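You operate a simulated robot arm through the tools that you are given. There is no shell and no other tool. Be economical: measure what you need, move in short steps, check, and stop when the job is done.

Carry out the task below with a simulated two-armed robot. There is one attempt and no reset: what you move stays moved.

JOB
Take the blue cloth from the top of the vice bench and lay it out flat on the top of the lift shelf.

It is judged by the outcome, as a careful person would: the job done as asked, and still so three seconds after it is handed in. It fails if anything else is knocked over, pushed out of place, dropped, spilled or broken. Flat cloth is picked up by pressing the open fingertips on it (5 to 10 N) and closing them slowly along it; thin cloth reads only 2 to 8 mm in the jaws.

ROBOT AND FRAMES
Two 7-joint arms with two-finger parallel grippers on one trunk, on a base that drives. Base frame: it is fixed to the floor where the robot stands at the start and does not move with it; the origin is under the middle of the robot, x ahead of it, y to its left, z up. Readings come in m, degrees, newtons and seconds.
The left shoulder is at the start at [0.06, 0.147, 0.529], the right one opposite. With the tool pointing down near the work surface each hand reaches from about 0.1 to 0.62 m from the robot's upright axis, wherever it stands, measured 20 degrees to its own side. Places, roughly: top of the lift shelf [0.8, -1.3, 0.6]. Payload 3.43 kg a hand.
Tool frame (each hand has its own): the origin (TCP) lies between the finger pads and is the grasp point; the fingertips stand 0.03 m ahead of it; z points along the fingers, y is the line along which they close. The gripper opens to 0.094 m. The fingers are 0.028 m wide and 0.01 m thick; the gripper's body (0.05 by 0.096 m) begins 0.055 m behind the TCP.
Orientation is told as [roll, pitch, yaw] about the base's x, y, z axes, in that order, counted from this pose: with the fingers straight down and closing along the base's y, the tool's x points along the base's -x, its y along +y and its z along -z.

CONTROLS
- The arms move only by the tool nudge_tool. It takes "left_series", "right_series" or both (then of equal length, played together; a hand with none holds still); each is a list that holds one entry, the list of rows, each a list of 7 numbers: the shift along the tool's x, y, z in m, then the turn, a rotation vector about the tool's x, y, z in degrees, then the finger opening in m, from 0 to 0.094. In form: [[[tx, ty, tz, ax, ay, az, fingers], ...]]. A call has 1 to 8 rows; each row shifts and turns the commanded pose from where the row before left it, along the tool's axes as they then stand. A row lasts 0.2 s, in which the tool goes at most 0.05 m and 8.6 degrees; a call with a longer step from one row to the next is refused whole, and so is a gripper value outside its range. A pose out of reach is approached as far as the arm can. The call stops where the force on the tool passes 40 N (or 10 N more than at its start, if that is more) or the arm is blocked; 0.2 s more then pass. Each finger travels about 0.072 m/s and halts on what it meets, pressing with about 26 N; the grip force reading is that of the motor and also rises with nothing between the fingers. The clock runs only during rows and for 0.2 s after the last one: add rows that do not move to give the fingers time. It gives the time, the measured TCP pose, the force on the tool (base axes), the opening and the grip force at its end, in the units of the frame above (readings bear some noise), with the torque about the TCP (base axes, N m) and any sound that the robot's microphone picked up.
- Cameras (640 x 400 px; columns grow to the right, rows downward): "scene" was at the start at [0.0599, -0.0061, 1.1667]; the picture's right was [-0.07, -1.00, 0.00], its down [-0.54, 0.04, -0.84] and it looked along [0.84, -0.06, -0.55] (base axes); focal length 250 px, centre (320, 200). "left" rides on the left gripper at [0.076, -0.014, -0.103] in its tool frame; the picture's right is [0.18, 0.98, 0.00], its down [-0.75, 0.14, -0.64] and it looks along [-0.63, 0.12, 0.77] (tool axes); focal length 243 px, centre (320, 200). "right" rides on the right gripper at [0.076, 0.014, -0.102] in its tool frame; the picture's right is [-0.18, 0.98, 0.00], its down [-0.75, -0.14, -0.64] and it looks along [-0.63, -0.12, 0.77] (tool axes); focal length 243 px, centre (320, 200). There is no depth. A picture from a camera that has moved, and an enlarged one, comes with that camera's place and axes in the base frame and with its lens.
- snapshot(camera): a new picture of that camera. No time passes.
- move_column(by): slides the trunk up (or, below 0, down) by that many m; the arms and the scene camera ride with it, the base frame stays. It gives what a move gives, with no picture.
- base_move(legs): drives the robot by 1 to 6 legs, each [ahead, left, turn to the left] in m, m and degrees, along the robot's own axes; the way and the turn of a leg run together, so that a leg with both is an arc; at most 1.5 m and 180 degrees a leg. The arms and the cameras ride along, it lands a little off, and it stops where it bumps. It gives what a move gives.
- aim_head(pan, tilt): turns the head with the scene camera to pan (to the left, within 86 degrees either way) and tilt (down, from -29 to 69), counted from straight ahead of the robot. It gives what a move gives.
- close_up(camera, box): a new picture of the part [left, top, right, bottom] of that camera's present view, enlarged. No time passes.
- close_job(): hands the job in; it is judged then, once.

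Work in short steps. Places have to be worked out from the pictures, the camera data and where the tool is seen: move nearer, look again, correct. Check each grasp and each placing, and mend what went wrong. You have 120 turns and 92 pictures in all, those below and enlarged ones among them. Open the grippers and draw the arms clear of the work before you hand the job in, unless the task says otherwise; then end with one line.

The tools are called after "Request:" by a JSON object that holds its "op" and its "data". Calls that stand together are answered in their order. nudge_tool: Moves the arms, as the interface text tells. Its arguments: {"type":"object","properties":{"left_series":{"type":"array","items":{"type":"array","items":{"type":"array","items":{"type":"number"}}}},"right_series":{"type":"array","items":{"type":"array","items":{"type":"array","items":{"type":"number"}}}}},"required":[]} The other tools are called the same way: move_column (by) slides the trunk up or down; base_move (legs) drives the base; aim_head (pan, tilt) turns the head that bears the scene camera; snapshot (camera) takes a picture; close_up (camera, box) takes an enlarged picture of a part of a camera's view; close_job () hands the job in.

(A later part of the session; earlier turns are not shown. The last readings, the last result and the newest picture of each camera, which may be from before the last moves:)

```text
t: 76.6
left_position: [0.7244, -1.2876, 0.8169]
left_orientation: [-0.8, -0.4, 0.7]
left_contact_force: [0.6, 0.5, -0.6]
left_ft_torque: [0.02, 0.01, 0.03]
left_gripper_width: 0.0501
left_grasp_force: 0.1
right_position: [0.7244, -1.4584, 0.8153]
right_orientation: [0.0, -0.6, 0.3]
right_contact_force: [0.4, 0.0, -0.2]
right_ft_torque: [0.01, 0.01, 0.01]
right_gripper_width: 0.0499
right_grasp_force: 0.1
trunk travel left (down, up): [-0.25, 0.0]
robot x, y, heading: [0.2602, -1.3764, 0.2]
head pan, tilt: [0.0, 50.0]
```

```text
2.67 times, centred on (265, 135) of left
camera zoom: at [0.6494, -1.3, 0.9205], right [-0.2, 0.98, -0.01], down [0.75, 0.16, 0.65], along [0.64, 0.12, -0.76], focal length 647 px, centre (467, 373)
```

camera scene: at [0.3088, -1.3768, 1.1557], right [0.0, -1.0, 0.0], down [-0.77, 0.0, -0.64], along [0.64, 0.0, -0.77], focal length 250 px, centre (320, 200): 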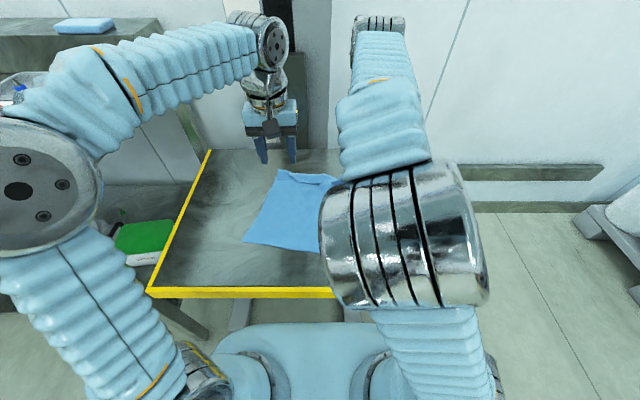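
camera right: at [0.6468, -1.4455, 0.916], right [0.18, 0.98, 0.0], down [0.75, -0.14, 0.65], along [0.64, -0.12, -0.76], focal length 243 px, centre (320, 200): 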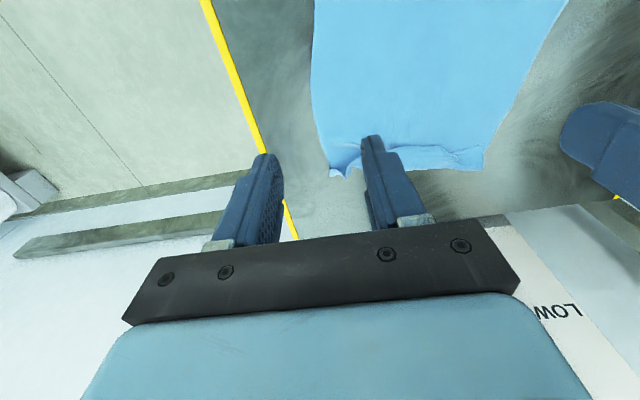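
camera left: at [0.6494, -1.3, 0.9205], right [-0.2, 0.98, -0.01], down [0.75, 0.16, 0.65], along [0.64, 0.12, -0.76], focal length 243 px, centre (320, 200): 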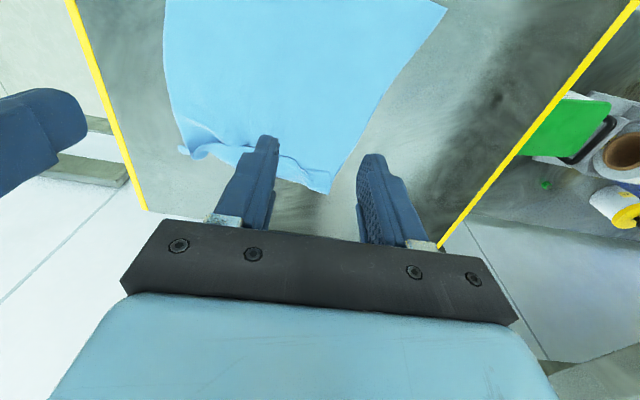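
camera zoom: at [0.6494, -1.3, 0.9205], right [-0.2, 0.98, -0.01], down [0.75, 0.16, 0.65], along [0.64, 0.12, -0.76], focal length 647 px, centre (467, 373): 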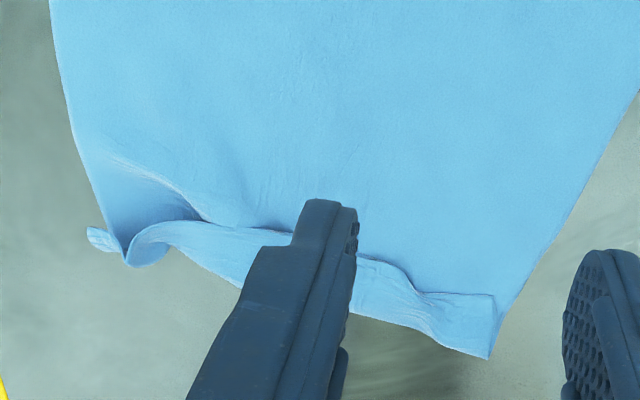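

The far ~3–4 cm strip is folded back over the cloth (free edge toward the robot). I'll unfold it by sliding forward‑tilted open fingertips under the flap like a spatula and flipping it away. First tilt the hands and line them up.

Request:
{"op": "nudge_tool", "data": {"left_series": [[[0, 0.001, 0, 0, -7, 0, 0.07], [0, 0.001, 0, 0, -7, 0, 0.07], [0, 0, 0, 0, -7, 0, 0.07], [0, 0, 0, 0, -7, 0, 0.07], [0, 0, 0, 0, -7, 0, 0.07], [0, 0, 0, 0, 0, 0, 0.07]]], "right_series": [[[0, 0.008, 0, 0, -7, 0, 0.07], [0, 0.008, 0, 0, -7, 0, 0.07], [0, 0.008, 0, 0, -7, 0, 0.07], [0, 0.008, 0, 0, -7, 0, 0.07], [0, 0, 0, 0, -7, 0, 0.07], [0, 0, 0, 0, 0, 0, 0.07]]]}}

Request:
{"op": "snapshot", "data": {"camera": "right"}}

Request:
{"op": "snapshot", "data": {"camera": "scene"}}

```text
t: 78.0
left_position: [0.7242, -1.2836, 0.8159]
left_orientation: [-1.0, -35.5, 1.3]
left_contact_force: [0.2, 0.7, 0.4]
left_ft_torque: [0.01, -0.01, 0.01]
left_gripper_width: 0.0701
left_grasp_force: 0.0
right_position: [0.7298, -1.4418, 0.8112]
right_orientation: [1.0, -34.9, -2.3]
right_contact_force: [0.0, -0.2, 0.4]
right_ft_torque: [0.02, 0.03, 0.0]
right_gripper_width: 0.0699
right_grasp_force: 0.1
trunk travel left (down, up): [-0.25, 0.0]
robot x, y, heading: [0.2635, -1.376, 0.4]
head pan, tilt: [0.0, 50.0]
```

```text
41 pictures are left
camera right: at [0.6086, -1.4251, 0.8515], right [0.18, 0.98, 0.12], down [0.25, -0.16, 0.96], along [0.95, -0.14, -0.27], focal length 243 px, centre (320, 200)
```

right: 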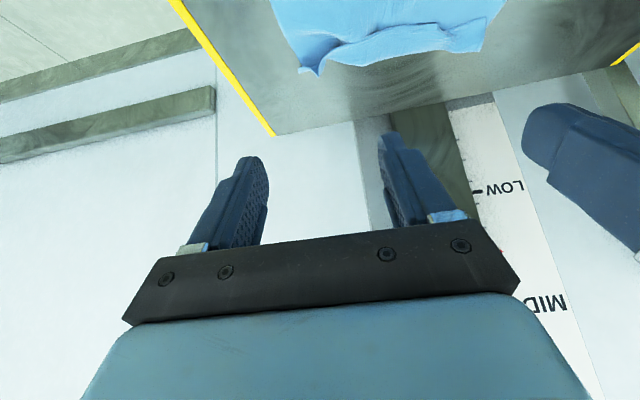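

```text
40 pictures are left
camera scene: at [0.3092, -1.3769, 1.1557], right [0.0, -1.0, 0.0], down [-0.77, 0.0, -0.64], along [0.64, 0.0, -0.77], focal length 250 px, centre (320, 200)
```

scene: 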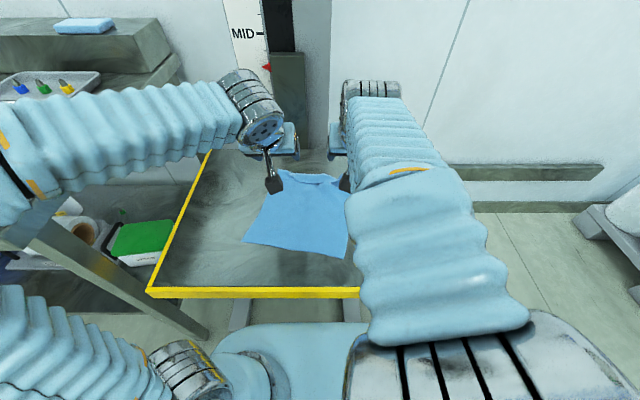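

Check the left arm's clearance in this tilted pose.

Request:
{"op": "aim_head", "data": {"pan": 45, "tilt": 38}}

Request:
{"op": "snapshot", "data": {"camera": "scene"}}

```text
t: 79.1
left_position: [0.724, -1.2849, 0.8158]
left_orientation: [-1.0, -35.3, 1.4]
left_contact_force: [-0.2, 0.0, 0.0]
left_ft_torque: [-0.02, 0.0, 0.01]
left_gripper_width: 0.0699
left_grasp_force: 0.0
right_position: [0.729, -1.4401, 0.813]
right_orientation: [1.0, -35.0, -2.0]
right_contact_force: [-0.1, 0.0, 0.4]
right_ft_torque: [0.0, -0.01, -0.02]
right_gripper_width: 0.07
right_grasp_force: 0.1
trunk travel left (down, up): [-0.25, 0.0]
robot x, y, heading: [0.2587, -1.3774, 0.3]
head pan, tilt: [45.0, 38.0]
```

```text
39 pictures are left
camera scene: at [0.2931, -1.3159, 1.1729], right [0.71, -0.71, 0.0], down [-0.44, -0.44, -0.79], along [0.56, 0.56, -0.62], focal length 250 px, centre (320, 200)
```

scene: 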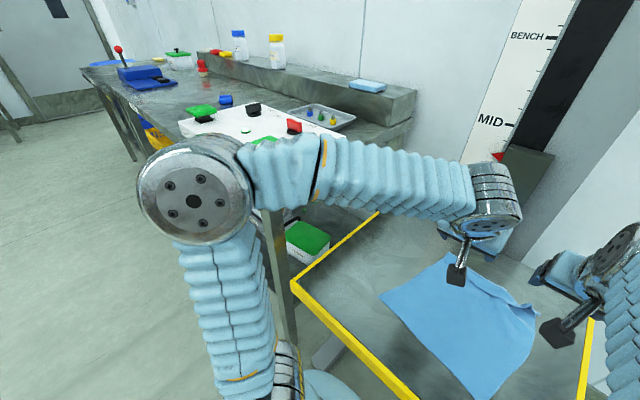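

Clear. On reflection, with this tilt the tips act like skis, which suits dragging the top layer: I'll press lightly on the flap and drag it forward so that it unrolls. First move along the finger axis to just above the flap.

Request:
{"op": "nudge_tool", "data": {"left_series": [[[-0.001, 0, 0.04, 0, 0, 0, 0.07], [-0.001, 0, 0.04, 0, 0, 0, 0.07], [-0.001, 0, 0.04, 0, 0, 0, 0.07], [-0.002, 0, 0.04, 0, 0, 0, 0.07], [0, 0, 0.035, 0, 0, 0, 0.07], [0, 0, 0, 0, 0, 0, 0.07]]], "right_series": [[[-0.001, 0.003, 0.04, 0, 0, 0, 0.07], [-0.001, 0.003, 0.04, 0, 0, 0, 0.07], [-0.001, 0.003, 0.04, 0, 0, 0, 0.07], [0, 0.002, 0.04, 0, 0, 0, 0.07], [0, 0, 0.035, 0, 0, 0, 0.07], [0, 0, 0, 0, 0, 0, 0.07]]]}}

Request:
{"op": "snapshot", "data": {"camera": "right"}}

Request:
{"op": "snapshot", "data": {"camera": "scene"}}

```text
t: 80.5
left_position: [0.843, -1.2868, 0.6577]
left_orientation: [-1.0, -35.4, 1.4]
left_contact_force: [-0.1, -0.8, -0.7]
left_ft_torque: [-0.01, 0.0, 0.02]
left_gripper_width: 0.0701
left_grasp_force: 0.0
right_position: [0.8381, -1.4149, 0.6584]
right_orientation: [0.0, -35.6, 0.0]
right_contact_force: [0.1, 0.9, 0.0]
right_ft_torque: [0.01, -0.04, -0.01]
right_gripper_width: 0.0703
right_grasp_force: 0.1
trunk travel left (down, up): [-0.25, 0.0]
robot x, y, heading: [0.2586, -1.3765, 0.3]
head pan, tilt: [45.0, 38.0]
```

```text
38 pictures are left
camera right: at [0.7165, -1.4025, 0.6979], right [0.15, 0.98, 0.11], down [0.24, -0.14, 0.96], along [0.96, -0.12, -0.26], focal length 243 px, centre (320, 200)
```

right: 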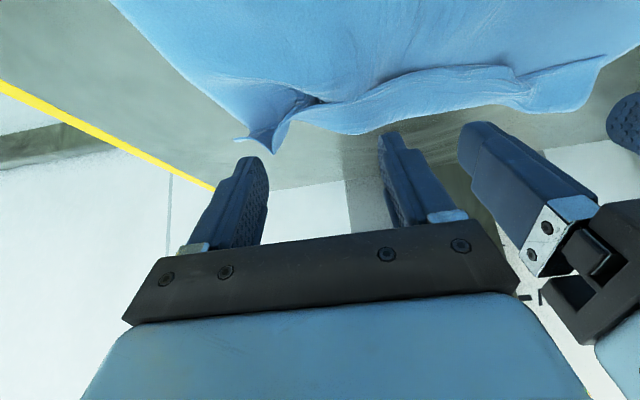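

```text
37 pictures are left
camera scene: at [0.2934, -1.3158, 1.1729], right [0.71, -0.71, 0.0], down [-0.44, -0.44, -0.79], along [0.56, 0.56, -0.62], focal length 250 px, centre (320, 200)
```

scene: 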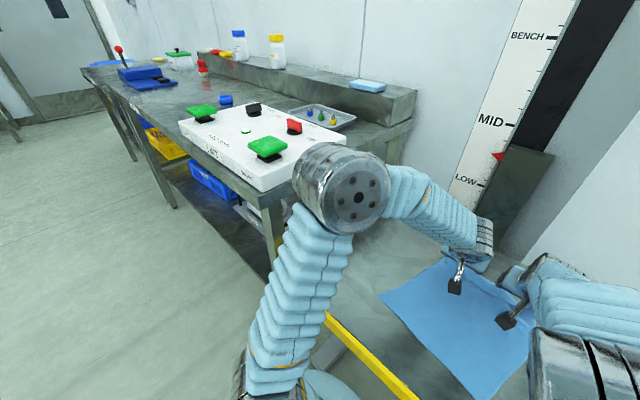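

The folded flap with its raised free edge is clear in this view. Lower gently onto it.

Request:
{"op": "nudge_tool", "data": {"left_series": [[[0, 0.002, 0.007, 0, 0, 0, 0.07], [0, 0.002, 0.007, 0, 0, 0, 0.07], [0.001, 0, 0.003, 0, 0, 0, 0.07], [0, 0, 0, 0, 0, 0, 0.07]]], "right_series": [[[0, -0.003, 0.007, 0, 0, 0, 0.07], [0, -0.003, 0.007, 0, 0, 0, 0.07], [0.001, 0, 0.003, 0, 0, 0, 0.07], [0, 0, 0, 0, 0, 0, 0.07]]]}}

Request:
{"op": "snapshot", "data": {"camera": "right"}}

```text
t: 81.5
left_position: [0.853, -1.2811, 0.643]
left_orientation: [-0.9, -35.4, 1.4]
left_contact_force: [-1.0, -0.9, -0.9]
left_ft_torque: [0.01, 0.01, -0.02]
left_gripper_width: 0.0699
left_grasp_force: 0.2
right_position: [0.8482, -1.4217, 0.6452]
right_orientation: [0.0, -35.5, 0.0]
right_contact_force: [0.3, 0.3, 0.4]
right_ft_torque: [-0.02, 0.03, 0.02]
right_gripper_width: 0.07
right_grasp_force: 0.0
trunk travel left (down, up): [-0.25, 0.0]
robot x, y, heading: [0.258, -1.3756, -0.1]
head pan, tilt: [45.0, 38.0]
```

```text
36 pictures are left
camera right: at [0.7264, -1.4087, 0.6834], right [0.15, 0.98, 0.11], down [0.24, -0.14, 0.96], along [0.96, -0.12, -0.26], focal length 243 px, centre (320, 200)
```

right: 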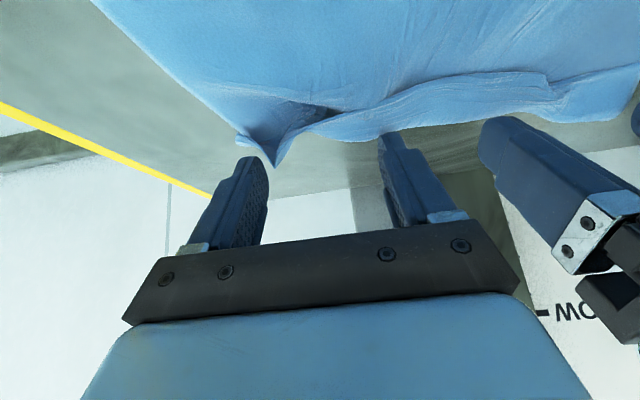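

Right tips are over the flap but near its far edge; shift the right back 1 cm and lower both to light contact.

Request:
{"op": "nudge_tool", "data": {"left_series": [[[0.001, 0, 0.0015, 0, 0, 0, 0.07], [0.001, 0, 0.0015, 0, 0, 0, 0.07], [0.0005, 0, 0.001, 0, 0, 0, 0.07], [0, 0, 0, 0, 0, 0, 0.07]]], "right_series": [[[0.008, 0, -0.0055, 0, 0, 0, 0.07], [0.0025, 0, 0.003, 0, 0, 0, 0.07], [0.001, 0, 0.0015, 0, 0, 0, 0.07], [0, 0, 0, 0, 0, 0, 0.07]]]}}

```text
t: 82.5
left_position: [0.8519, -1.2804, 0.6397]
left_orientation: [-1.0, -35.3, 1.4]
left_contact_force: [0.6, 0.6, 0.3]
left_ft_torque: [0.01, 0.02, -0.03]
left_gripper_width: 0.07
left_grasp_force: 0.1
right_position: [0.8395, -1.4214, 0.6394]
right_orientation: [0.1, -35.6, 0.0]
right_contact_force: [-0.1, -0.2, -0.4]
right_ft_torque: [-0.02, 0.0, -0.01]
right_gripper_width: 0.0699
right_grasp_force: 0.1
trunk travel left (down, up): [-0.25, 0.0]
robot x, y, heading: [0.2605, -1.3747, 0.0]
head pan, tilt: [45.0, 38.0]
```

Request:
{"op": "nudge_tool", "data": {"left_series": [[[0.0009, 0, 0.0012, 0, 0, 0, 0.07], [0.0009, 0, 0.0012, 0, 0, 0, 0.07], [0, 0, 0, 0, 0, 0, 0.07], [0, 0, 0, 0, 0, 0, 0.07]]], "right_series": [[[0.0009, 0, 0.0012, 0, 0, 0, 0.07], [0.0009, 0, 0.0012, 0, 0, 0, 0.07], [0, 0, 0, 0, 0, 0, 0.07], [0, 0, 0, 0, 0, 0, 0.07]]]}}

```text
t: 83.5
left_position: [0.8524, -1.2806, 0.6368]
left_orientation: [-1.0, -35.3, 1.2]
left_contact_force: [-0.8, 0.6, -1.0]
left_ft_torque: [-0.02, 0.01, 0.0]
left_gripper_width: 0.0702
left_grasp_force: 0.2
right_position: [0.8387, -1.4225, 0.6355]
right_orientation: [0.2, -35.6, 0.1]
right_contact_force: [1.5, 0.7, -0.2]
right_ft_torque: [-0.06, -0.03, 0.0]
right_gripper_width: 0.0697
right_grasp_force: 0.0
trunk travel left (down, up): [-0.25, 0.0]
robot x, y, heading: [0.2621, -1.3726, 0.4]
head pan, tilt: [45.0, 38.0]
```

Request:
{"op": "nudge_tool", "data": {"left_series": [[[0.0009, 0, 0.0012, 0, 0, 0, 0.07], [0.0009, 0, 0.0012, 0, 0, 0, 0.07], [0, 0, 0, 0, 0, 0, 0.07], [0, 0, 0, 0, 0, 0, 0.07]]], "right_series": [[[0.0006, 0, 0.0008, 0, 0, 0, 0.07], [0.0006, 0, 0.0008, 0, 0, 0, 0.07], [0, 0, 0, 0, 0, 0, 0.07], [0, 0, 0, 0, 0, 0, 0.07]]]}}

Request:
{"op": "snapshot", "data": {"camera": "right"}}

```text
t: 84.5
left_position: [0.8524, -1.2811, 0.6349]
left_orientation: [-1.0, -35.5, 1.4]
left_contact_force: [-0.8, 0.4, 8.3]
left_ft_torque: [0.31, -0.01, 0.05]
left_gripper_width: 0.0701
left_grasp_force: 0.2
right_position: [0.8384, -1.4221, 0.6341]
right_orientation: [0.1, -35.6, 0.1]
right_contact_force: [0.6, 0.1, 3.4]
right_ft_torque: [-0.05, -0.03, -0.03]
right_gripper_width: 0.0695
right_grasp_force: 0.0
trunk travel left (down, up): [-0.25, 0.0]
robot x, y, heading: [0.2588, -1.3731, 0.3]
head pan, tilt: [45.0, 38.0]
```

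```text
35 pictures are left
camera right: at [0.7168, -1.4091, 0.6737], right [0.15, 0.98, 0.11], down [0.24, -0.14, 0.96], along [0.96, -0.12, -0.26], focal length 243 px, centre (320, 200)
```

right: 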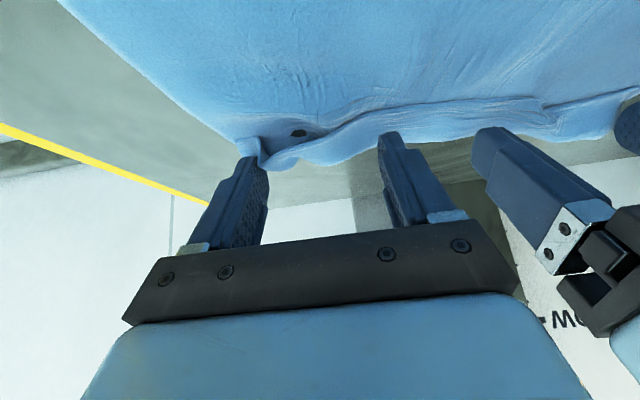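

Light contact (8 N / 3 N). Drag both forward 4.8 cm.

Request:
{"op": "nudge_tool", "data": {"left_series": [[[-0.0065, 0, 0.0046, 0, 0, 0, 0.07], [-0.0065, 0, 0.0046, 0, 0, 0, 0.07], [-0.0065, 0, 0.0046, 0, 0, 0, 0.07], [-0.0065, 0, 0.0046, 0, 0, 0, 0.07], [-0.0065, 0, 0.0046, 0, 0, 0, 0.07], [-0.0065, 0, 0.0046, 0, 0, 0, 0.07], [0, 0, 0, 0, 0, 0, 0.07]]], "right_series": [[[-0.0065, 0, 0.0047, 0, 0, 0, 0.07], [-0.0065, 0, 0.0047, 0, 0, 0, 0.07], [-0.0065, 0, 0.0046, 0, 0, 0, 0.07], [-0.0065, 0, 0.0046, 0, 0, 0, 0.07], [-0.0065, 0, 0.0046, 0, 0, 0, 0.07], [-0.0065, 0, 0.0046, 0, 0, 0, 0.07], [0, 0, 0, 0, 0, 0, 0.07]]]}}

Request:
{"op": "snapshot", "data": {"camera": "right"}}

```text
t: 86.1
left_position: [0.9002, -1.2816, 0.6341]
left_orientation: [-1.0, -35.6, 1.3]
left_contact_force: [-1.9, 1.1, 25.5]
left_ft_torque: [0.87, -0.03, 0.09]
left_gripper_width: 0.0701
left_grasp_force: 0.1
right_position: [0.8846, -1.4218, 0.6357]
right_orientation: [0.2, -35.6, 0.0]
right_contact_force: [-0.4, 0.3, 0.8]
right_ft_torque: [-0.01, -0.03, 0.0]
right_gripper_width: 0.0701
right_grasp_force: 0.1
trunk travel left (down, up): [-0.25, 0.0]
robot x, y, heading: [0.2611, -1.377, -0.0]
head pan, tilt: [45.0, 38.0]
```

```text
34 pictures are left
camera right: at [0.7637, -1.4085, 0.6739], right [0.15, 0.98, 0.11], down [0.24, -0.14, 0.96], along [0.96, -0.12, -0.25], focal length 243 px, centre (320, 200)
```

right: 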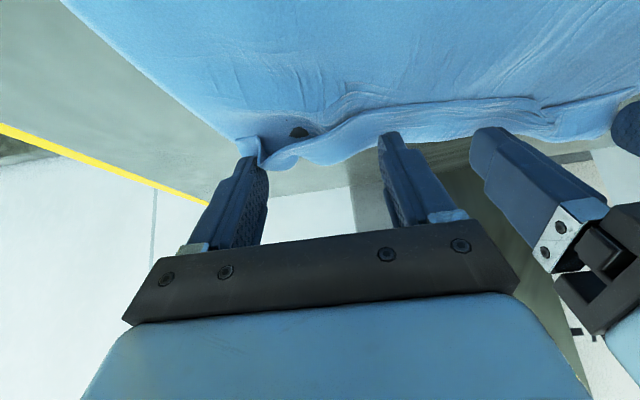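

The whole cloth slid along with the tips (x+4.7 cm), so this drags everything. Lift off and inspect the strip closely before another approach.

Request:
{"op": "nudge_tool", "data": {"left_series": [[[0, 0, -0.02, 0, 0, 0, 0.07], [0, 0, -0.03, 0, 0, 0, 0.07], [0, 0.01, -0.04, 0, 0, 0, 0.07], [0, 0.01, -0.04, 0, 0, 0, 0.07], [0, 0, 0, 0, 0, 0, 0.07]]], "right_series": [[[0, 0, -0.02, 0, 0, 0, 0.07], [0, 0, -0.02, 0, 0, 0, 0.07], [0, 0, -0.02, 0, 0, 0, 0.07], [0, 0, 0, 0, 0, 0, 0.07], [0, 0, 0, 0, 0, 0, 0.07]]]}}

Request:
{"op": "close_up", "data": {"camera": "right", "box": [200, 0, 520, 200]}}

Request:
{"op": "close_up", "data": {"camera": "left", "box": [150, 0, 470, 200]}}

```text
t: 87.3
left_position: [0.8239, -1.2598, 0.7405]
left_orientation: [-1.0, -35.4, 1.5]
left_contact_force: [0.3, -0.7, -0.1]
left_ft_torque: [0.03, 0.03, -0.03]
left_gripper_width: 0.0701
left_grasp_force: 0.1
right_position: [0.8519, -1.4227, 0.6841]
right_orientation: [0.1, -35.6, 0.0]
right_contact_force: [0.3, 0.1, 0.2]
right_ft_torque: [0.01, 0.0, -0.02]
right_gripper_width: 0.0699
right_grasp_force: 0.1
trunk travel left (down, up): [-0.25, 0.0]
robot x, y, heading: [0.2609, -1.3764, 0.0]
head pan, tilt: [45.0, 38.0]
```

```text
2.00 times, centred on (360, 100) of right
camera zoom: at [0.7302, -1.4097, 0.7232], right [0.15, 0.98, 0.11], down [0.24, -0.14, 0.96], along [0.96, -0.12, -0.26], focal length 485 px, centre (240, 400)
```

zoom: 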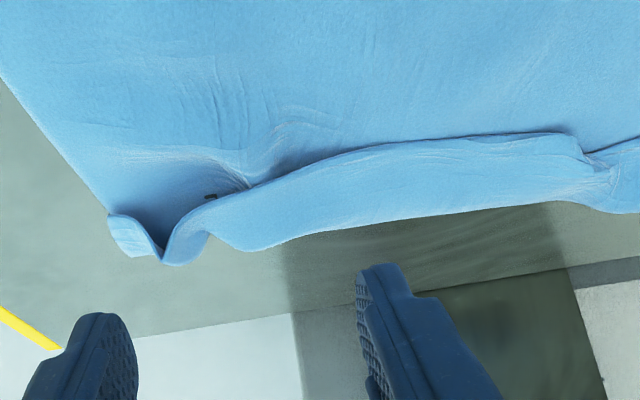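

```text
2.00 times, centred on (310, 100) of left
camera zoom: at [0.7035, -1.2748, 0.7815], right [-0.16, 0.98, -0.12], down [0.24, 0.16, 0.96], along [0.96, 0.13, -0.26], focal length 485 px, centre (340, 400)
```

zoom: 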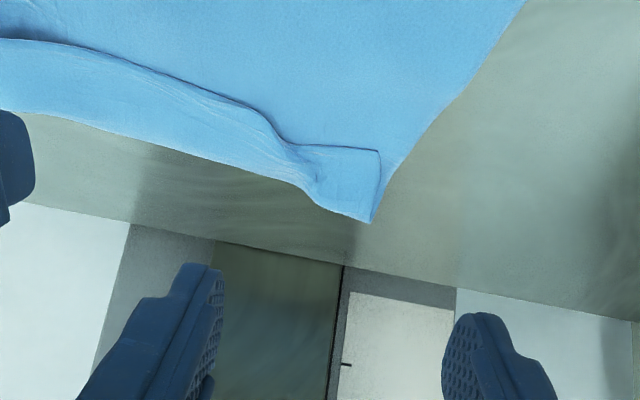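

Now it is clear: the far strip (~4–5 cm) is folded over on top. The cloth is also a bit far forward. Plan: straighten the hands, press on the main part and pull the cloth back 5 cm, then pinch the flap's free edge and flip it forward.

Request:
{"op": "nudge_tool", "data": {"left_series": [[[0, 0, 0, 0, 7, 0, 0.06], [0, 0, 0, 0, 7, 0, 0.06], [0, 0, 0, 0, 7, 0, 0.06], [0, 0, 0, 0, 7, 0, 0.06], [0, 0, 0, 0, 7, 0, 0.06], [0.03, -0.01, 0.03, 0, 0, 0, 0.06], [0.015, -0.01, 0.03, 0, 0, 0, 0.06], [0, 0, 0, 0, 0, 0, 0.06]]], "right_series": [[[0, 0, -0.01, 0, 7, 0, 0.06], [0, 0, 0, 0, 7, 0, 0.06], [0, 0, 0, 0, 7, 0, 0.06], [0, 0, 0, 0, 7, 0, 0.06], [0, 0, 0, 0, 7, 0, 0.06], [0.04, 0, 0, 0, 0, 0, 0.06], [0.03, 0, 0.01, 0, 0, 0, 0.06], [0, 0, 0, 0, 0, 0, 0.06]]]}}

```text
t: 89.1
left_position: [0.7822, -1.2809, 0.6801]
left_orientation: [-0.8, -0.4, 0.8]
left_contact_force: [-0.2, 0.4, -0.1]
left_ft_torque: [0.01, -0.04, 0.01]
left_gripper_width: 0.06
left_grasp_force: 0.0
right_position: [0.7769, -1.422, 0.678]
right_orientation: [0.1, -0.5, 0.1]
right_contact_force: [-0.2, -0.2, -0.1]
right_ft_torque: [-0.01, 0.03, 0.0]
right_gripper_width: 0.06
right_grasp_force: 0.0
trunk travel left (down, up): [-0.25, 0.0]
robot x, y, heading: [0.2594, -1.3789, -0.1]
head pan, tilt: [45.0, 38.0]
```

Lower to contact on the main cloth.

Request:
{"op": "nudge_tool", "data": {"left_series": [[[0, 0, 0.03, 0, 0, 0, 0.06], [0, 0, 0.012, 0, 0, 0, 0.06], [0, 0, 0.005, 0, 0, 0, 0.06], [0, 0, 0.0015, 0, 0, 0, 0.06], [0, 0, 0, 0, 0, 0, 0.06]]], "right_series": [[[0, 0, 0.03, 0, 0, 0, 0.06], [0, 0, 0.012, 0, 0, 0, 0.06], [0, 0, 0.003, 0, 0, 0, 0.06], [0, 0, 0.0015, 0, 0, 0, 0.06], [0, 0, 0, 0, 0, 0, 0.06]]]}}

```text
t: 90.3
left_position: [0.7794, -1.2821, 0.6312]
left_orientation: [-0.9, -0.5, 0.8]
left_contact_force: [1.7, 0.1, 6.2]
left_ft_torque: [0.29, 0.0, -0.05]
left_gripper_width: 0.0602
left_grasp_force: 0.1
right_position: [0.7755, -1.4224, 0.6329]
right_orientation: [0.0, -0.6, 0.1]
right_contact_force: [0.3, -0.1, -0.2]
right_ft_torque: [0.01, 0.03, -0.01]
right_gripper_width: 0.0599
right_grasp_force: 0.1
trunk travel left (down, up): [-0.25, 0.0]
robot x, y, heading: [0.2579, -1.3751, 0.1]
head pan, tilt: [45.0, 38.0]
```

Right slightly lower to match, then pull both back 5 cm.

Request:
{"op": "nudge_tool", "data": {"left_series": [[[0, 0, 0, 0, 0, 0, 0.06], [0, 0, 0, 0, 0, 0, 0.06], [0.01, 0, 0, 0, 0, 0, 0.06], [0.01, 0, 0, 0, 0, 0, 0.06], [0.01, 0, 0, 0, 0, 0, 0.06], [0.01, 0, 0, 0, 0, 0, 0.06], [0.01, 0, 0, 0, 0, 0, 0.06], [0, 0, 0, 0, 0, 0, 0.06]]], "right_series": [[[0, 0, 0.0015, 0, 0, 0, 0.06], [0, 0, 0.0012, 0, 0, 0, 0.06], [0.01, 0, 0, 0, 0, 0, 0.06], [0.01, 0, 0, 0, 0, 0, 0.06], [0.01, 0, 0, 0, 0, 0, 0.06], [0.01, 0, 0, 0, 0, 0, 0.06], [0.01, 0, 0, 0, 0, 0, 0.06], [0, 0, 0, 0, 0, 0, 0.06]]]}}

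Request:
{"op": "nudge_tool", "data": {"left_series": [[[0, 0, -0.02, 0, 0, 0, 0.06], [0, 0, -0.04, 0, 0, 0, 0.05], [0, 0, -0.04, 0, 0, 0, 0.04], [0, 0, 0, 0, 0, 0, 0.03]]], "right_series": [[[0, 0, -0.02, 0, 0, 0, 0.06], [0, 0, -0.04, 0, 0, 0, 0.05], [0, 0, -0.04, 0, 0, 0, 0.04], [0, 0, 0, 0, 0, 0, 0.03]]]}}

Request:
{"op": "snapshot", "data": {"camera": "left"}}

Request:
{"op": "snapshot", "data": {"camera": "right"}}

```text
t: 92.1
left_position: [0.7299, -1.2817, 0.6328]
left_orientation: [-0.8, -0.4, 0.8]
left_contact_force: [0.6, 0.4, 0.0]
left_ft_torque: [0.0, -0.04, 0.01]
left_gripper_width: 0.0601
left_grasp_force: 0.1
right_position: [0.7272, -1.4214, 0.6311]
right_orientation: [0.0, -0.8, 0.1]
right_contact_force: [6.1, 0.1, 37.7]
right_ft_torque: [-1.21, 0.12, 0.16]
right_gripper_width: 0.0601
right_grasp_force: 0.0
trunk travel left (down, up): [-0.25, 0.0]
robot x, y, heading: [0.2609, -1.3759, 0.1]
head pan, tilt: [45.0, 38.0]
```

```text
t: 93.1
left_position: [0.7322, -1.2833, 0.7309]
left_orientation: [-0.9, -0.5, 0.8]
left_contact_force: [-0.1, 0.2, -0.7]
left_ft_torque: [0.0, 0.01, 0.0]
left_gripper_width: 0.0304
left_grasp_force: 0.0
right_position: [0.7251, -1.422, 0.7302]
right_orientation: [0.1, -0.6, 0.2]
right_contact_force: [-0.7, -0.4, 0.7]
right_ft_torque: [0.02, 0.04, -0.02]
right_gripper_width: 0.0298
right_grasp_force: 0.0
trunk travel left (down, up): [-0.25, 0.0]
robot x, y, heading: [0.2653, -1.3791, 0.1]
head pan, tilt: [45.0, 38.0]
```

```text
31 pictures are left
camera left: at [0.656, -1.2964, 0.8336], right [-0.2, 0.98, -0.02], down [0.75, 0.16, 0.65], along [0.63, 0.12, -0.76], focal length 243 px, centre (320, 200)
```

left: 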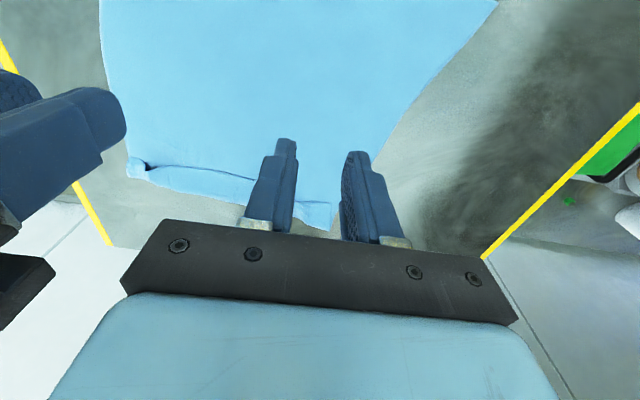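

```text
30 pictures are left
camera right: at [0.6477, -1.4084, 0.8309], right [0.18, 0.98, 0.0], down [0.75, -0.14, 0.65], along [0.64, -0.12, -0.76], focal length 243 px, centre (320, 200)
```

right: 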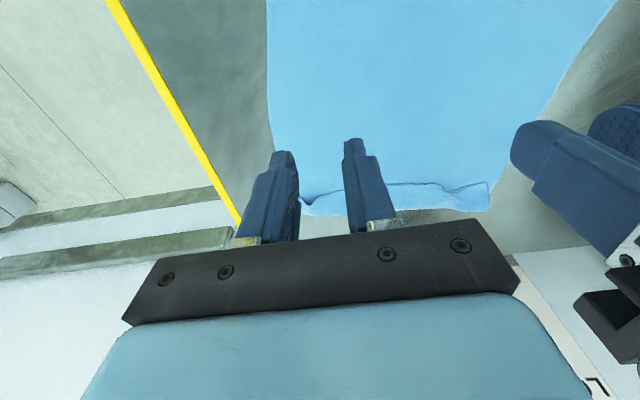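

The cloth slid back cleanly. The flap now spans x≈0.842–0.896 at its left end and ≈0.829–0.857 at its right end. Move over both ends, fingers 3 cm open.

Request:
{"op": "nudge_tool", "data": {"left_series": [[[-0.042, 0.004, 0, 0, 0, 0, 0.032], [-0.042, 0.004, 0, 0, 0, 0, 0.032], [-0.042, 0, 0.02, 0, 0, 0, 0.032], [0, 0, 0.04, 0, 0, 0, 0.032], [0, 0, 0.025, 0, 0, 0, 0.032], [0, 0, 0, 0, 0, 0, 0.032]]], "right_series": [[[-0.04, -0.007, 0, 0, 0, 0, 0.032], [-0.04, -0.006, 0, 0, 0, 0, 0.032], [-0.04, 0, 0.02, 0, 0, 0, 0.032], [0, 0, 0.04, 0, 0, 0, 0.032], [0, 0, 0.025, 0, 0, 0, 0.032], [0, 0, 0, 0, 0, 0, 0.032]]]}}

Request:
{"op": "close_up", "data": {"camera": "left", "box": [180, 50, 460, 225]}}

Request:
{"op": "close_up", "data": {"camera": "right", "box": [180, 50, 460, 225]}}

```text
t: 94.5
left_position: [0.8582, -1.2736, 0.6446]
left_orientation: [-0.8, -0.5, 0.8]
left_contact_force: [0.1, 0.9, 0.1]
left_ft_torque: [0.0, 0.02, 0.01]
left_gripper_width: 0.0318
left_grasp_force: 0.1
right_position: [0.8469, -1.4357, 0.6464]
right_orientation: [0.0, -0.6, 0.1]
right_contact_force: [0.1, 0.5, 0.4]
right_ft_torque: [-0.02, 0.04, 0.0]
right_gripper_width: 0.0318
right_grasp_force: 0.1
trunk travel left (down, up): [-0.25, 0.0]
robot x, y, heading: [0.26, -1.3763, 0.2]
head pan, tilt: [45.0, 38.0]
```

```text
2.29 times, centred on (320, 138) of left
camera zoom: at [0.7821, -1.2871, 0.7473], right [-0.2, 0.98, -0.02], down [0.75, 0.16, 0.65], along [0.64, 0.12, -0.76], focal length 555 px, centre (320, 343)
```

zoom: 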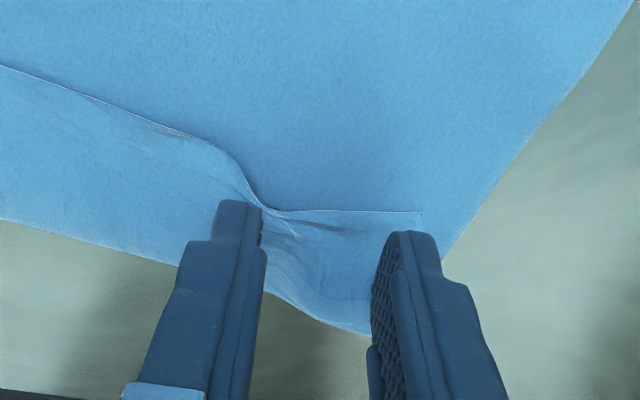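

```text
2.29 times, centred on (320, 138) of right
camera zoom: at [0.7687, -1.4223, 0.7473], right [0.18, 0.98, 0.0], down [0.75, -0.14, 0.65], along [0.64, -0.12, -0.76], focal length 555 px, centre (320, 343)
```

zoom: 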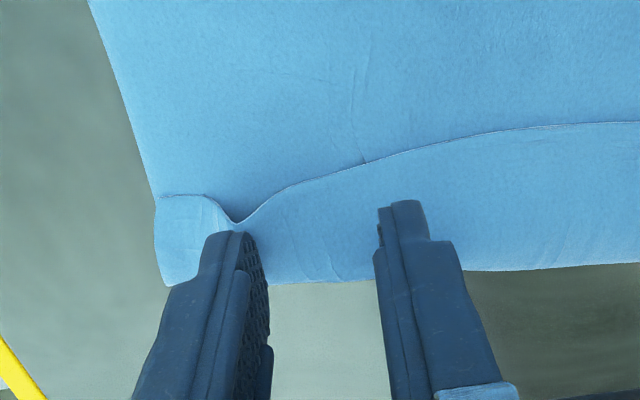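

The flap is very clear. Shift the right hand 2.5 cm inward to a deeper part of the flap and lower both lightly.

Request:
{"op": "nudge_tool", "data": {"left_series": [[[0, 0, 0.004, 0, 0, 0, 0.032], [0, 0, 0.003, 0, 0, 0, 0.032], [0, 0, 0.002, 0, 0, 0, 0.032], [0, 0, 0.001, 0, 0, 0, 0.032], [0, 0, 0, 0, 0, 0, 0.032]]], "right_series": [[[0, 0.025, 0, 0, 0, 0, 0.032], [0, 0, 0.006, 0, 0, 0, 0.032], [0, 0, 0.004, 0, 0, 0, 0.032], [0, 0, 0.002, 0, 0, 0, 0.032], [0, 0, 0, 0, 0, 0, 0.032]]]}}

```text
t: 95.7
left_position: [0.8564, -1.274, 0.6369]
left_orientation: [-0.9, -0.4, 0.8]
left_contact_force: [-0.4, 0.1, 0.9]
left_ft_torque: [-0.05, 0.04, 0.0]
left_gripper_width: 0.0321
left_grasp_force: 0.0
right_position: [0.8451, -1.4112, 0.6341]
right_orientation: [0.1, -0.6, 0.0]
right_contact_force: [-0.5, -0.4, -0.4]
right_ft_torque: [-0.02, 0.01, -0.01]
right_gripper_width: 0.0318
right_grasp_force: 0.1
trunk travel left (down, up): [-0.25, 0.0]
robot x, y, heading: [0.2634, -1.3796, -0.3]
head pan, tilt: [45.0, 38.0]
```

Request:
{"op": "nudge_tool", "data": {"left_series": [[[0, 0, 0.0015, 0, 0, 0, 0.032], [0, 0, 0.001, 0, 0, 0, 0.032], [0, 0, 0, 0, 0, 0, 0.032]]], "right_series": [[[0, 0, 0.001, 0, 0, 0, 0.032], [0, 0, 0.0005, 0, 0, 0, 0.032], [0, 0, 0, 0, 0, 0, 0.032]]]}}

```text
t: 96.5
left_position: [0.8551, -1.2739, 0.633]
left_orientation: [-0.7, -0.4, 0.7]
left_contact_force: [0.8, -0.3, 0.4]
left_ft_torque: [0.0, 0.03, 0.0]
left_gripper_width: 0.0318
left_grasp_force: 0.1
right_position: [0.8462, -1.4099, 0.6335]
right_orientation: [0.1, -0.6, 0.1]
right_contact_force: [-0.2, -0.4, -0.3]
right_ft_torque: [-0.03, -0.01, 0.0]
right_gripper_width: 0.0318
right_grasp_force: 0.0
trunk travel left (down, up): [-0.25, 0.0]
robot x, y, heading: [0.2634, -1.3752, 0.0]
head pan, tilt: [45.0, 38.0]
```

Request:
{"op": "nudge_tool", "data": {"left_series": [[[0, 0, 0.0007, 0, 0, 0, 0.032], [0, 0, 0.0005, 0, 0, 0, 0.032], [0, 0, 0, 0, 0, 0, 0.032], [0, 0, 0, 0, 0, 0, 0.032]]], "right_series": [[[0, 0, 0.0012, 0, 0, 0, 0.032], [0, 0, 0.0006, 0, 0, 0, 0.032], [0, 0, 0, 0, 0, 0, 0.032], [0, 0, 0, 0, 0, 0, 0.032]]]}}

```text
t: 97.5
left_position: [0.855, -1.2737, 0.6331]
left_orientation: [-0.9, -0.5, 0.8]
left_contact_force: [0.0, 0.2, 1.9]
left_ft_torque: [0.05, 0.04, -0.02]
left_gripper_width: 0.0319
left_grasp_force: 0.0
right_position: [0.8464, -1.4089, 0.6322]
right_orientation: [0.1, -0.7, 0.1]
right_contact_force: [-0.8, -2.3, 11.6]
right_ft_torque: [-0.17, 0.13, 0.03]
right_gripper_width: 0.032
right_grasp_force: 0.4
trunk travel left (down, up): [-0.25, 0.0]
robot x, y, heading: [0.2609, -1.3785, 0.0]
head pan, tilt: [45.0, 38.0]
```

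Right 11.6 N, left 2 N. Adjust (right up 0.8 mm, left down 0.7 mm) and close slowly.

Request:
{"op": "nudge_tool", "data": {"left_series": [[[0, 0, 0.0007, 0, 0, 0, 0.032], [0, 0, 0, 0, 0, 0, 0.032], [0, 0, 0, 0, 0, 0, 0.028], [0, 0, 0, 0, 0, 0, 0.024], [0, 0, 0, 0, 0, 0, 0.02], [0, 0, 0, 0, 0, 0, 0.016], [0, 0, 0, 0, 0, 0, 0.012], [0, 0, 0, 0, 0, 0, 0.008]]], "right_series": [[[0, 0, -0.0008, 0, 0, 0, 0.032], [0, 0, 0, 0, 0, 0, 0.032], [0, 0, 0, 0, 0, 0, 0.028], [0, 0, 0, 0, 0, 0, 0.024], [0, 0, 0, 0, 0, 0, 0.02], [0, 0, 0, 0, 0, 0, 0.016], [0, 0, 0, 0, 0, 0, 0.012], [0, 0, 0, 0, 0, 0, 0.008]]]}}

Request:
{"op": "nudge_tool", "data": {"left_series": [[[0, 0, 0, 0, 0, 0, 0.004], [0, 0, 0, 0, 0, 0, 0], [0, 0, 0, 0, 0, 0, 0]]], "right_series": [[[0, 0, 0, 0, 0, 0, 0.004], [0, 0, 0, 0, 0, 0, 0], [0, 0, 0, 0, 0, 0, 0]]]}}

Request:
{"op": "close_up", "data": {"camera": "left", "box": [180, 50, 460, 225]}}

Request:
{"op": "close_up", "data": {"camera": "right", "box": [180, 50, 460, 225]}}

```text
t: 99.3
left_position: [0.8544, -1.2751, 0.6327]
left_orientation: [-0.8, -0.6, 0.9]
left_contact_force: [0.4, -0.7, 8.2]
left_ft_torque: [-0.05, -0.05, -0.02]
left_gripper_width: 0.0083
left_grasp_force: 0.2
right_position: [0.8466, -1.4088, 0.6321]
right_orientation: [0.1, -0.7, 0.0]
right_contact_force: [0.3, 0.5, 7.9]
right_ft_torque: [0.05, 0.03, -0.01]
right_gripper_width: 0.0087
right_grasp_force: 0.7
trunk travel left (down, up): [-0.25, 0.0]
robot x, y, heading: [0.2622, -1.3779, 0.1]
head pan, tilt: [45.0, 38.0]
```

```text
t: 100.1
left_position: [0.8542, -1.274, 0.6322]
left_orientation: [-0.8, -0.5, 0.8]
left_contact_force: [-0.6, -2.3, 8.9]
left_ft_torque: [-0.09, -0.04, 0.0]
left_gripper_width: 0.0019
left_grasp_force: 26.0
right_position: [0.8461, -1.4086, 0.6322]
right_orientation: [0.1, -0.6, 0.0]
right_contact_force: [0.1, 1.5, 6.6]
right_ft_torque: [0.05, 0.08, 0.02]
right_gripper_width: 0.0
right_grasp_force: 26.2
trunk travel left (down, up): [-0.25, 0.0]
robot x, y, heading: [0.2645, -1.3783, -0.1]
head pan, tilt: [45.0, 38.0]
```

```text
2.29 times, centred on (320, 138) of left
camera zoom: at [0.7792, -1.2872, 0.7355], right [-0.2, 0.98, -0.02], down [0.75, 0.16, 0.65], along [0.64, 0.12, -0.76], focal length 555 px, centre (320, 343)
```

zoom: 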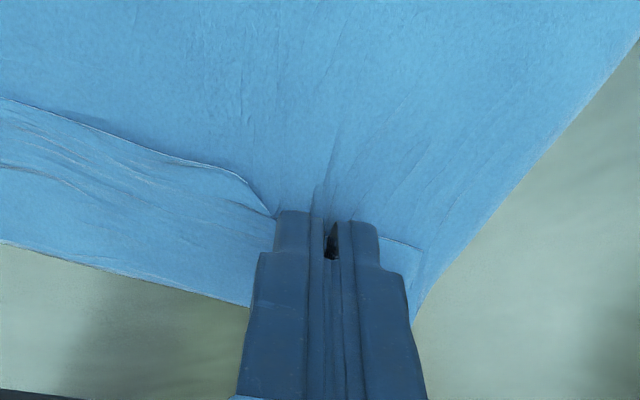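

```text
2.29 times, centred on (320, 138) of right
camera zoom: at [0.7692, -1.3955, 0.7337], right [0.18, 0.98, 0.0], down [0.75, -0.14, 0.65], along [0.64, -0.12, -0.76], focal length 555 px, centre (320, 343)
```

zoom: 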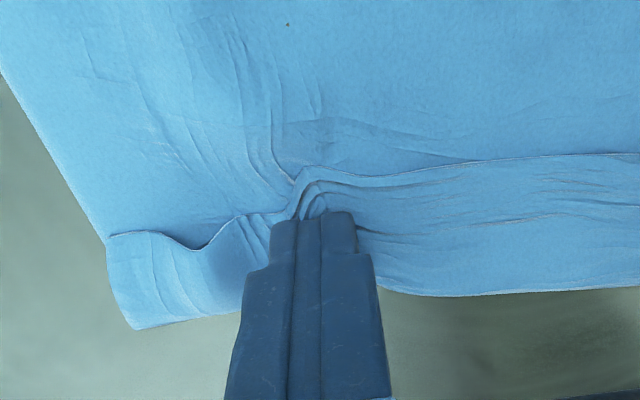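

Left reads 1.9 mm, right 0. Lift only the left 1.5 cm to see which layer it holds; the right keeps pressing.

Request:
{"op": "nudge_tool", "data": {"left_series": [[[0, 0, -0.005, 0, 0, 0, 0], [0, 0, -0.01, 0, 0, 0, 0], [0, 0, -0.005, 0, 0, 0, 0], [0, 0, 0, 0, 0, 0, 0]]]}}

Request:
{"op": "snapshot", "data": {"camera": "left"}}

Request:
{"op": "snapshot", "data": {"camera": "right"}}

```text
t: 101.1
left_position: [0.8544, -1.2733, 0.6532]
left_orientation: [-0.8, -0.4, 0.8]
left_contact_force: [0.1, -0.9, -1.2]
left_ft_torque: [-0.05, 0.01, 0.02]
left_gripper_width: 0.0017
left_grasp_force: 25.0
right_position: [0.8468, -1.4093, 0.6335]
right_orientation: [0.1, -0.8, 0.1]
right_contact_force: [-1.8, 1.7, 10.5]
right_ft_torque: [0.04, 0.12, 0.01]
right_gripper_width: 0.0001
right_grasp_force: 26.0
trunk travel left (down, up): [-0.25, 0.0]
robot x, y, heading: [0.2563, -1.3789, -0.3]
head pan, tilt: [45.0, 38.0]
```

```text
25 pictures are left
camera left: at [0.778, -1.2864, 0.7558], right [-0.2, 0.98, -0.02], down [0.75, 0.16, 0.65], along [0.64, 0.12, -0.76], focal length 243 px, centre (320, 200)
```

left: 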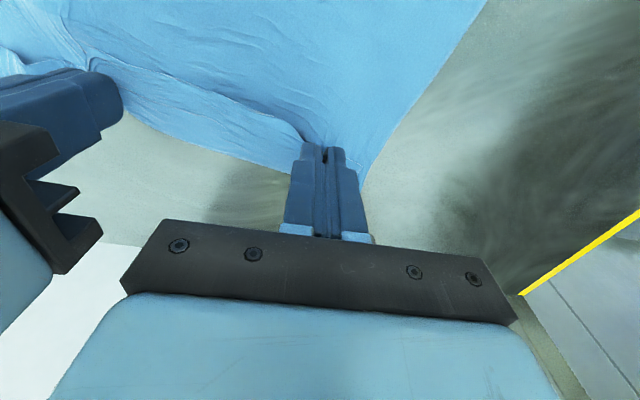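

```text
24 pictures are left
camera right: at [0.7694, -1.3955, 0.7336], right [0.18, 0.98, 0.0], down [0.75, -0.14, 0.65], along [0.64, -0.12, -0.76], focal length 243 px, centre (320, 200)
```

right: 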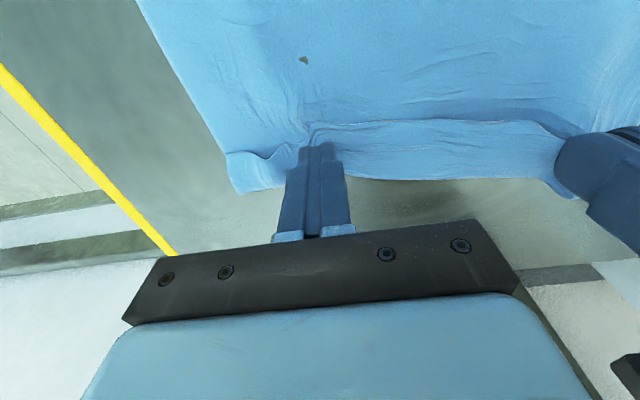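

The left has both layers, so pinching won't separate them. New plan: pull the cloth 4 cm back for reach, then hold the main part down with one hand while a fingertip of the other scrapes the flap's free edge forward. First set down, release and lift.

Request:
{"op": "nudge_tool", "data": {"left_series": [[[0, 0, 0.012, 0, 0, 0, 0], [0, 0, 0.007, 0, 0, 0, 0.008], [0, 0, 0, 0, 0, 0, 0.02], [0, 0, 0, 0, 0, 0, 0.035], [0, 0, -0.02, 0, 0, 0, 0.04], [0.04, 0, -0.02, 0, 0, 0, 0.05], [0.04, 0, 0, 0, 0, 0, 0.06], [0.01, 0, 0.02, 0, 0, 0, 0.06]]], "right_series": [[[0, 0, 0, 0, 0, 0, 0], [0, 0, 0, 0, 0, 0, 0.008], [0, 0, 0, 0, 0, 0, 0.02], [0, 0, 0, 0, 0, 0, 0.035], [0, 0, -0.02, 0, 0, 0, 0.04], [0.04, 0, -0.02, 0, 0, 0, 0.05], [0.04, -0.01, 0, 0, 0, 0, 0.06], [0, -0.01, 0.02, 0, 0, 0, 0.06]]]}}

```text
t: 102.9
left_position: [0.7641, -1.2719, 0.6554]
left_orientation: [-0.8, -0.4, 0.8]
left_contact_force: [-0.3, 0.7, -0.2]
left_ft_torque: [0.0, 0.0, -0.02]
left_gripper_width: 0.0601
left_grasp_force: 0.0
right_position: [0.7644, -1.4312, 0.6517]
right_orientation: [0.1, -0.7, 0.3]
right_contact_force: [0.5, -0.9, 0.7]
right_ft_torque: [-0.02, -0.01, -0.01]
right_gripper_width: 0.0601
right_grasp_force: 0.2
trunk travel left (down, up): [-0.25, 0.0]
robot x, y, heading: [0.2587, -1.3781, 0.1]
head pan, tilt: [45.0, 38.0]
```

Press both on the main part and pull back 4 cm.

Request:
{"op": "nudge_tool", "data": {"left_series": [[[0, 0, 0.015, 0, 0, 0, 0.06], [0, 0, 0.008, 0, 0, 0, 0.06], [0, 0, 0.001, 0, 0, 0, 0.06], [0, 0, 0, 0, 0, 0, 0.06]]], "right_series": [[[0, 0, 0.012, 0, 0, 0, 0.06], [0, 0, 0.007, 0, 0, 0, 0.06], [0, 0, 0.001, 0, 0, 0, 0.06], [0, 0, 0, 0, 0, 0, 0.06]]]}}

```text
t: 103.9
left_position: [0.7652, -1.2734, 0.6307]
left_orientation: [-0.9, -0.7, 0.7]
left_contact_force: [2.6, 0.2, 31.1]
left_ft_torque: [1.23, 0.18, -0.09]
left_gripper_width: 0.06
left_grasp_force: 0.6
right_position: [0.7646, -1.4309, 0.6325]
right_orientation: [0.1, -0.7, 0.1]
right_contact_force: [-0.1, 0.0, 0.2]
right_ft_torque: [0.0, -0.01, 0.03]
right_gripper_width: 0.0601
right_grasp_force: 0.1
trunk travel left (down, up): [-0.25, 0.0]
robot x, y, heading: [0.2587, -1.3768, 0.3]
head pan, tilt: [45.0, 38.0]
```

Request:
{"op": "nudge_tool", "data": {"left_series": [[[0, 0, -0.0018, 0, 0, 0, 0.06], [0, 0, 0, 0, 0, 0, 0.06], [0, 0, 0, 0, 0, 0, 0.06]]], "right_series": [[[0, 0, 0.0018, 0, 0, 0, 0.06], [0, 0, 0, 0, 0, 0, 0.06], [0, 0, 0, 0, 0, 0, 0.06]]]}}

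```text
t: 104.7
left_position: [0.7646, -1.2737, 0.6322]
left_orientation: [-0.8, -0.5, 0.8]
left_contact_force: [2.1, -0.7, 9.9]
left_ft_torque: [0.4, 0.0, -0.03]
left_gripper_width: 0.0597
left_grasp_force: 0.1
right_position: [0.7655, -1.4303, 0.6324]
right_orientation: [0.1, -0.8, 0.1]
right_contact_force: [-3.4, -0.4, 29.2]
right_ft_torque: [-0.99, 0.4, -0.11]
right_gripper_width: 0.0602
right_grasp_force: 0.1
trunk travel left (down, up): [-0.25, 0.0]
robot x, y, heading: [0.2575, -1.3779, -0.1]
head pan, tilt: [45.0, 38.0]
```

Ease the right 1.2 mm, pull both back 4 cm, then lift the right hand only.

Request:
{"op": "nudge_tool", "data": {"left_series": [[[0, 0, 0.0003, 0, 0, 0, 0.06], [0.01, 0, 0, 0, 0, 0, 0.06], [0.01, 0, 0, 0, 0, 0, 0.06], [0.01, 0, 0, 0, 0, 0, 0.06], [0.01, 0, 0, 0, 0, 0, 0.06], [0, 0, 0.0005, 0, 0, 0, 0.06], [0, 0, 0, 0, 0, 0, 0.06], [0, 0, 0, 0, 0, 0, 0.06]]], "right_series": [[[0, 0, -0.0014, 0, 0, 0, 0.06], [0.01, 0, 0, 0, 0, 0, 0.06], [0.01, 0, 0, 0, 0, 0, 0.06], [0.01, 0, 0, 0, 0, 0, 0.06], [0.01, 0, 0, 0, 0, 0, 0.06], [0, 0, -0.02, 0, 0, 0, 0.05], [0, 0, -0.03, 0, 0, 0, 0.03], [0, 0, -0.02, 0, 0, 0, 0.01]]]}}

Request:
{"op": "snapshot", "data": {"camera": "right"}}

```text
t: 106.2
left_position: [0.7275, -1.2752, 0.6318]
left_orientation: [-0.9, -0.8, 0.8]
left_contact_force: [-2.2, 0.6, 15.4]
left_ft_torque: [0.68, 0.17, 0.02]
left_gripper_width: 0.0602
left_grasp_force: 0.1
right_position: [0.7251, -1.4299, 0.6551]
right_orientation: [0.2, -0.6, 0.2]
right_contact_force: [0.3, 0.0, 0.7]
right_ft_torque: [-0.01, -0.01, 0.02]
right_gripper_width: 0.0298
right_grasp_force: 0.0
trunk travel left (down, up): [-0.25, 0.0]
robot x, y, heading: [0.2617, -1.3781, -0.1]
head pan, tilt: [45.0, 38.0]
stopped in row 7 (left hand): the force on the tool passed its limit at 40 N (the readings are from after the stop); the commanded pose is now the measured one
```

```text
23 pictures are left
camera right: at [0.6477, -1.4163, 0.7558], right [0.18, 0.98, 0.0], down [0.75, -0.14, 0.65], along [0.64, -0.12, -0.76], focal length 243 px, centre (320, 200)
```

right: 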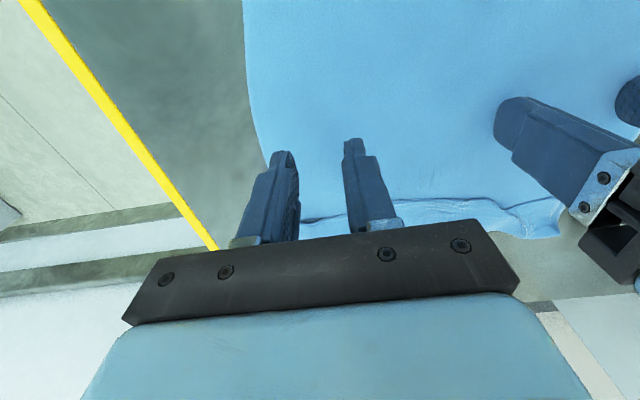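

Left holds the cloth with ~15 N. The flap's free edge is at x≈0.787–0.793. Lower the right tips at x≈0.755, just behind the free edge.

Request:
{"op": "nudge_tool", "data": {"right_series": [[[-0.03, 0.008, 0, 0, 0, 0, 0.05], [0, 0, 0.014, 0, 0, 0, 0.05], [0, 0, 0.006, 0, 0, 0, 0.05], [0, 0, 0.002, 0, 0, 0, 0.05], [0, 0, 0, 0, 0, 0, 0.05]]]}}

```text
t: 107.4
left_position: [0.7266, -1.2736, 0.631]
left_orientation: [-0.9, -0.9, 0.8]
left_contact_force: [3.4, -0.1, 24.6]
left_ft_torque: [0.97, 0.15, -0.1]
left_gripper_width: 0.0595
left_grasp_force: 0.0
right_position: [0.7548, -1.4212, 0.6333]
right_orientation: [0.1, -0.5, 0.1]
right_contact_force: [-0.6, -0.9, 0.1]
right_ft_torque: [0.0, 0.02, -0.04]
right_gripper_width: 0.0498
right_grasp_force: 0.2
trunk travel left (down, up): [-0.25, 0.0]
robot x, y, heading: [0.261, -1.3767, -0.3]
head pan, tilt: [45.0, 38.0]
```

Just touching height. Lower 0.8 mm and push forward 8 cm.

Request:
{"op": "nudge_tool", "data": {"right_series": [[[0, 0, 0.0008, 0, 0, 0, 0.05], [-0.012, 0, 0, 0, 0, 0, 0.05], [-0.012, 0, 0, 0, 0, 0, 0.05], [-0.012, 0, 0, 0, 0, 0, 0.05], [-0.012, 0, 0, 0, 0, 0, 0.05], [-0.012, 0, 0, 0, 0, 0, 0.05], [-0.012, 0, 0, 0, 0, 0, 0.05], [0, 0, 0, 0, 0, 0, 0.05]]]}}

Request:
{"op": "snapshot", "data": {"camera": "right"}}

```text
t: 109.2
left_position: [0.7265, -1.2731, 0.6313]
left_orientation: [-0.9, -0.7, 0.7]
left_contact_force: [5.1, 0.8, 29.7]
left_ft_torque: [1.17, 0.06, -0.19]
left_gripper_width: 0.0598
left_grasp_force: 0.1
right_position: [0.827, -1.4225, 0.6345]
right_orientation: [0.1, -0.6, 0.1]
right_contact_force: [-0.3, -0.4, -0.2]
right_ft_torque: [0.02, 0.01, -0.02]
right_gripper_width: 0.0501
right_grasp_force: 0.0
trunk travel left (down, up): [-0.25, 0.0]
robot x, y, heading: [0.262, -1.3759, 0.2]
head pan, tilt: [45.0, 38.0]
```

```text
22 pictures are left
camera right: at [0.7497, -1.4093, 0.7359], right [0.18, 0.98, 0.0], down [0.75, -0.14, 0.65], along [0.64, -0.12, -0.76], focal length 243 px, centre (320, 200)
```

right: 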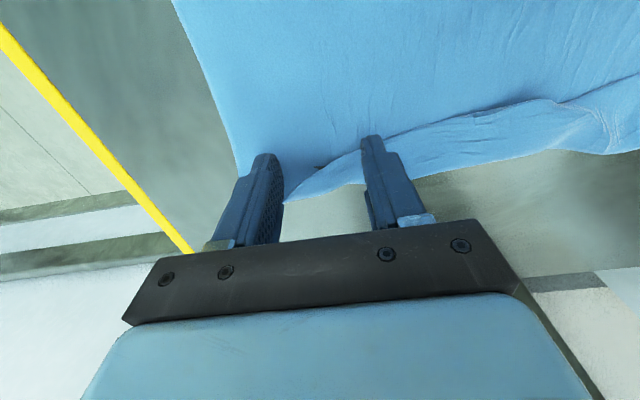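

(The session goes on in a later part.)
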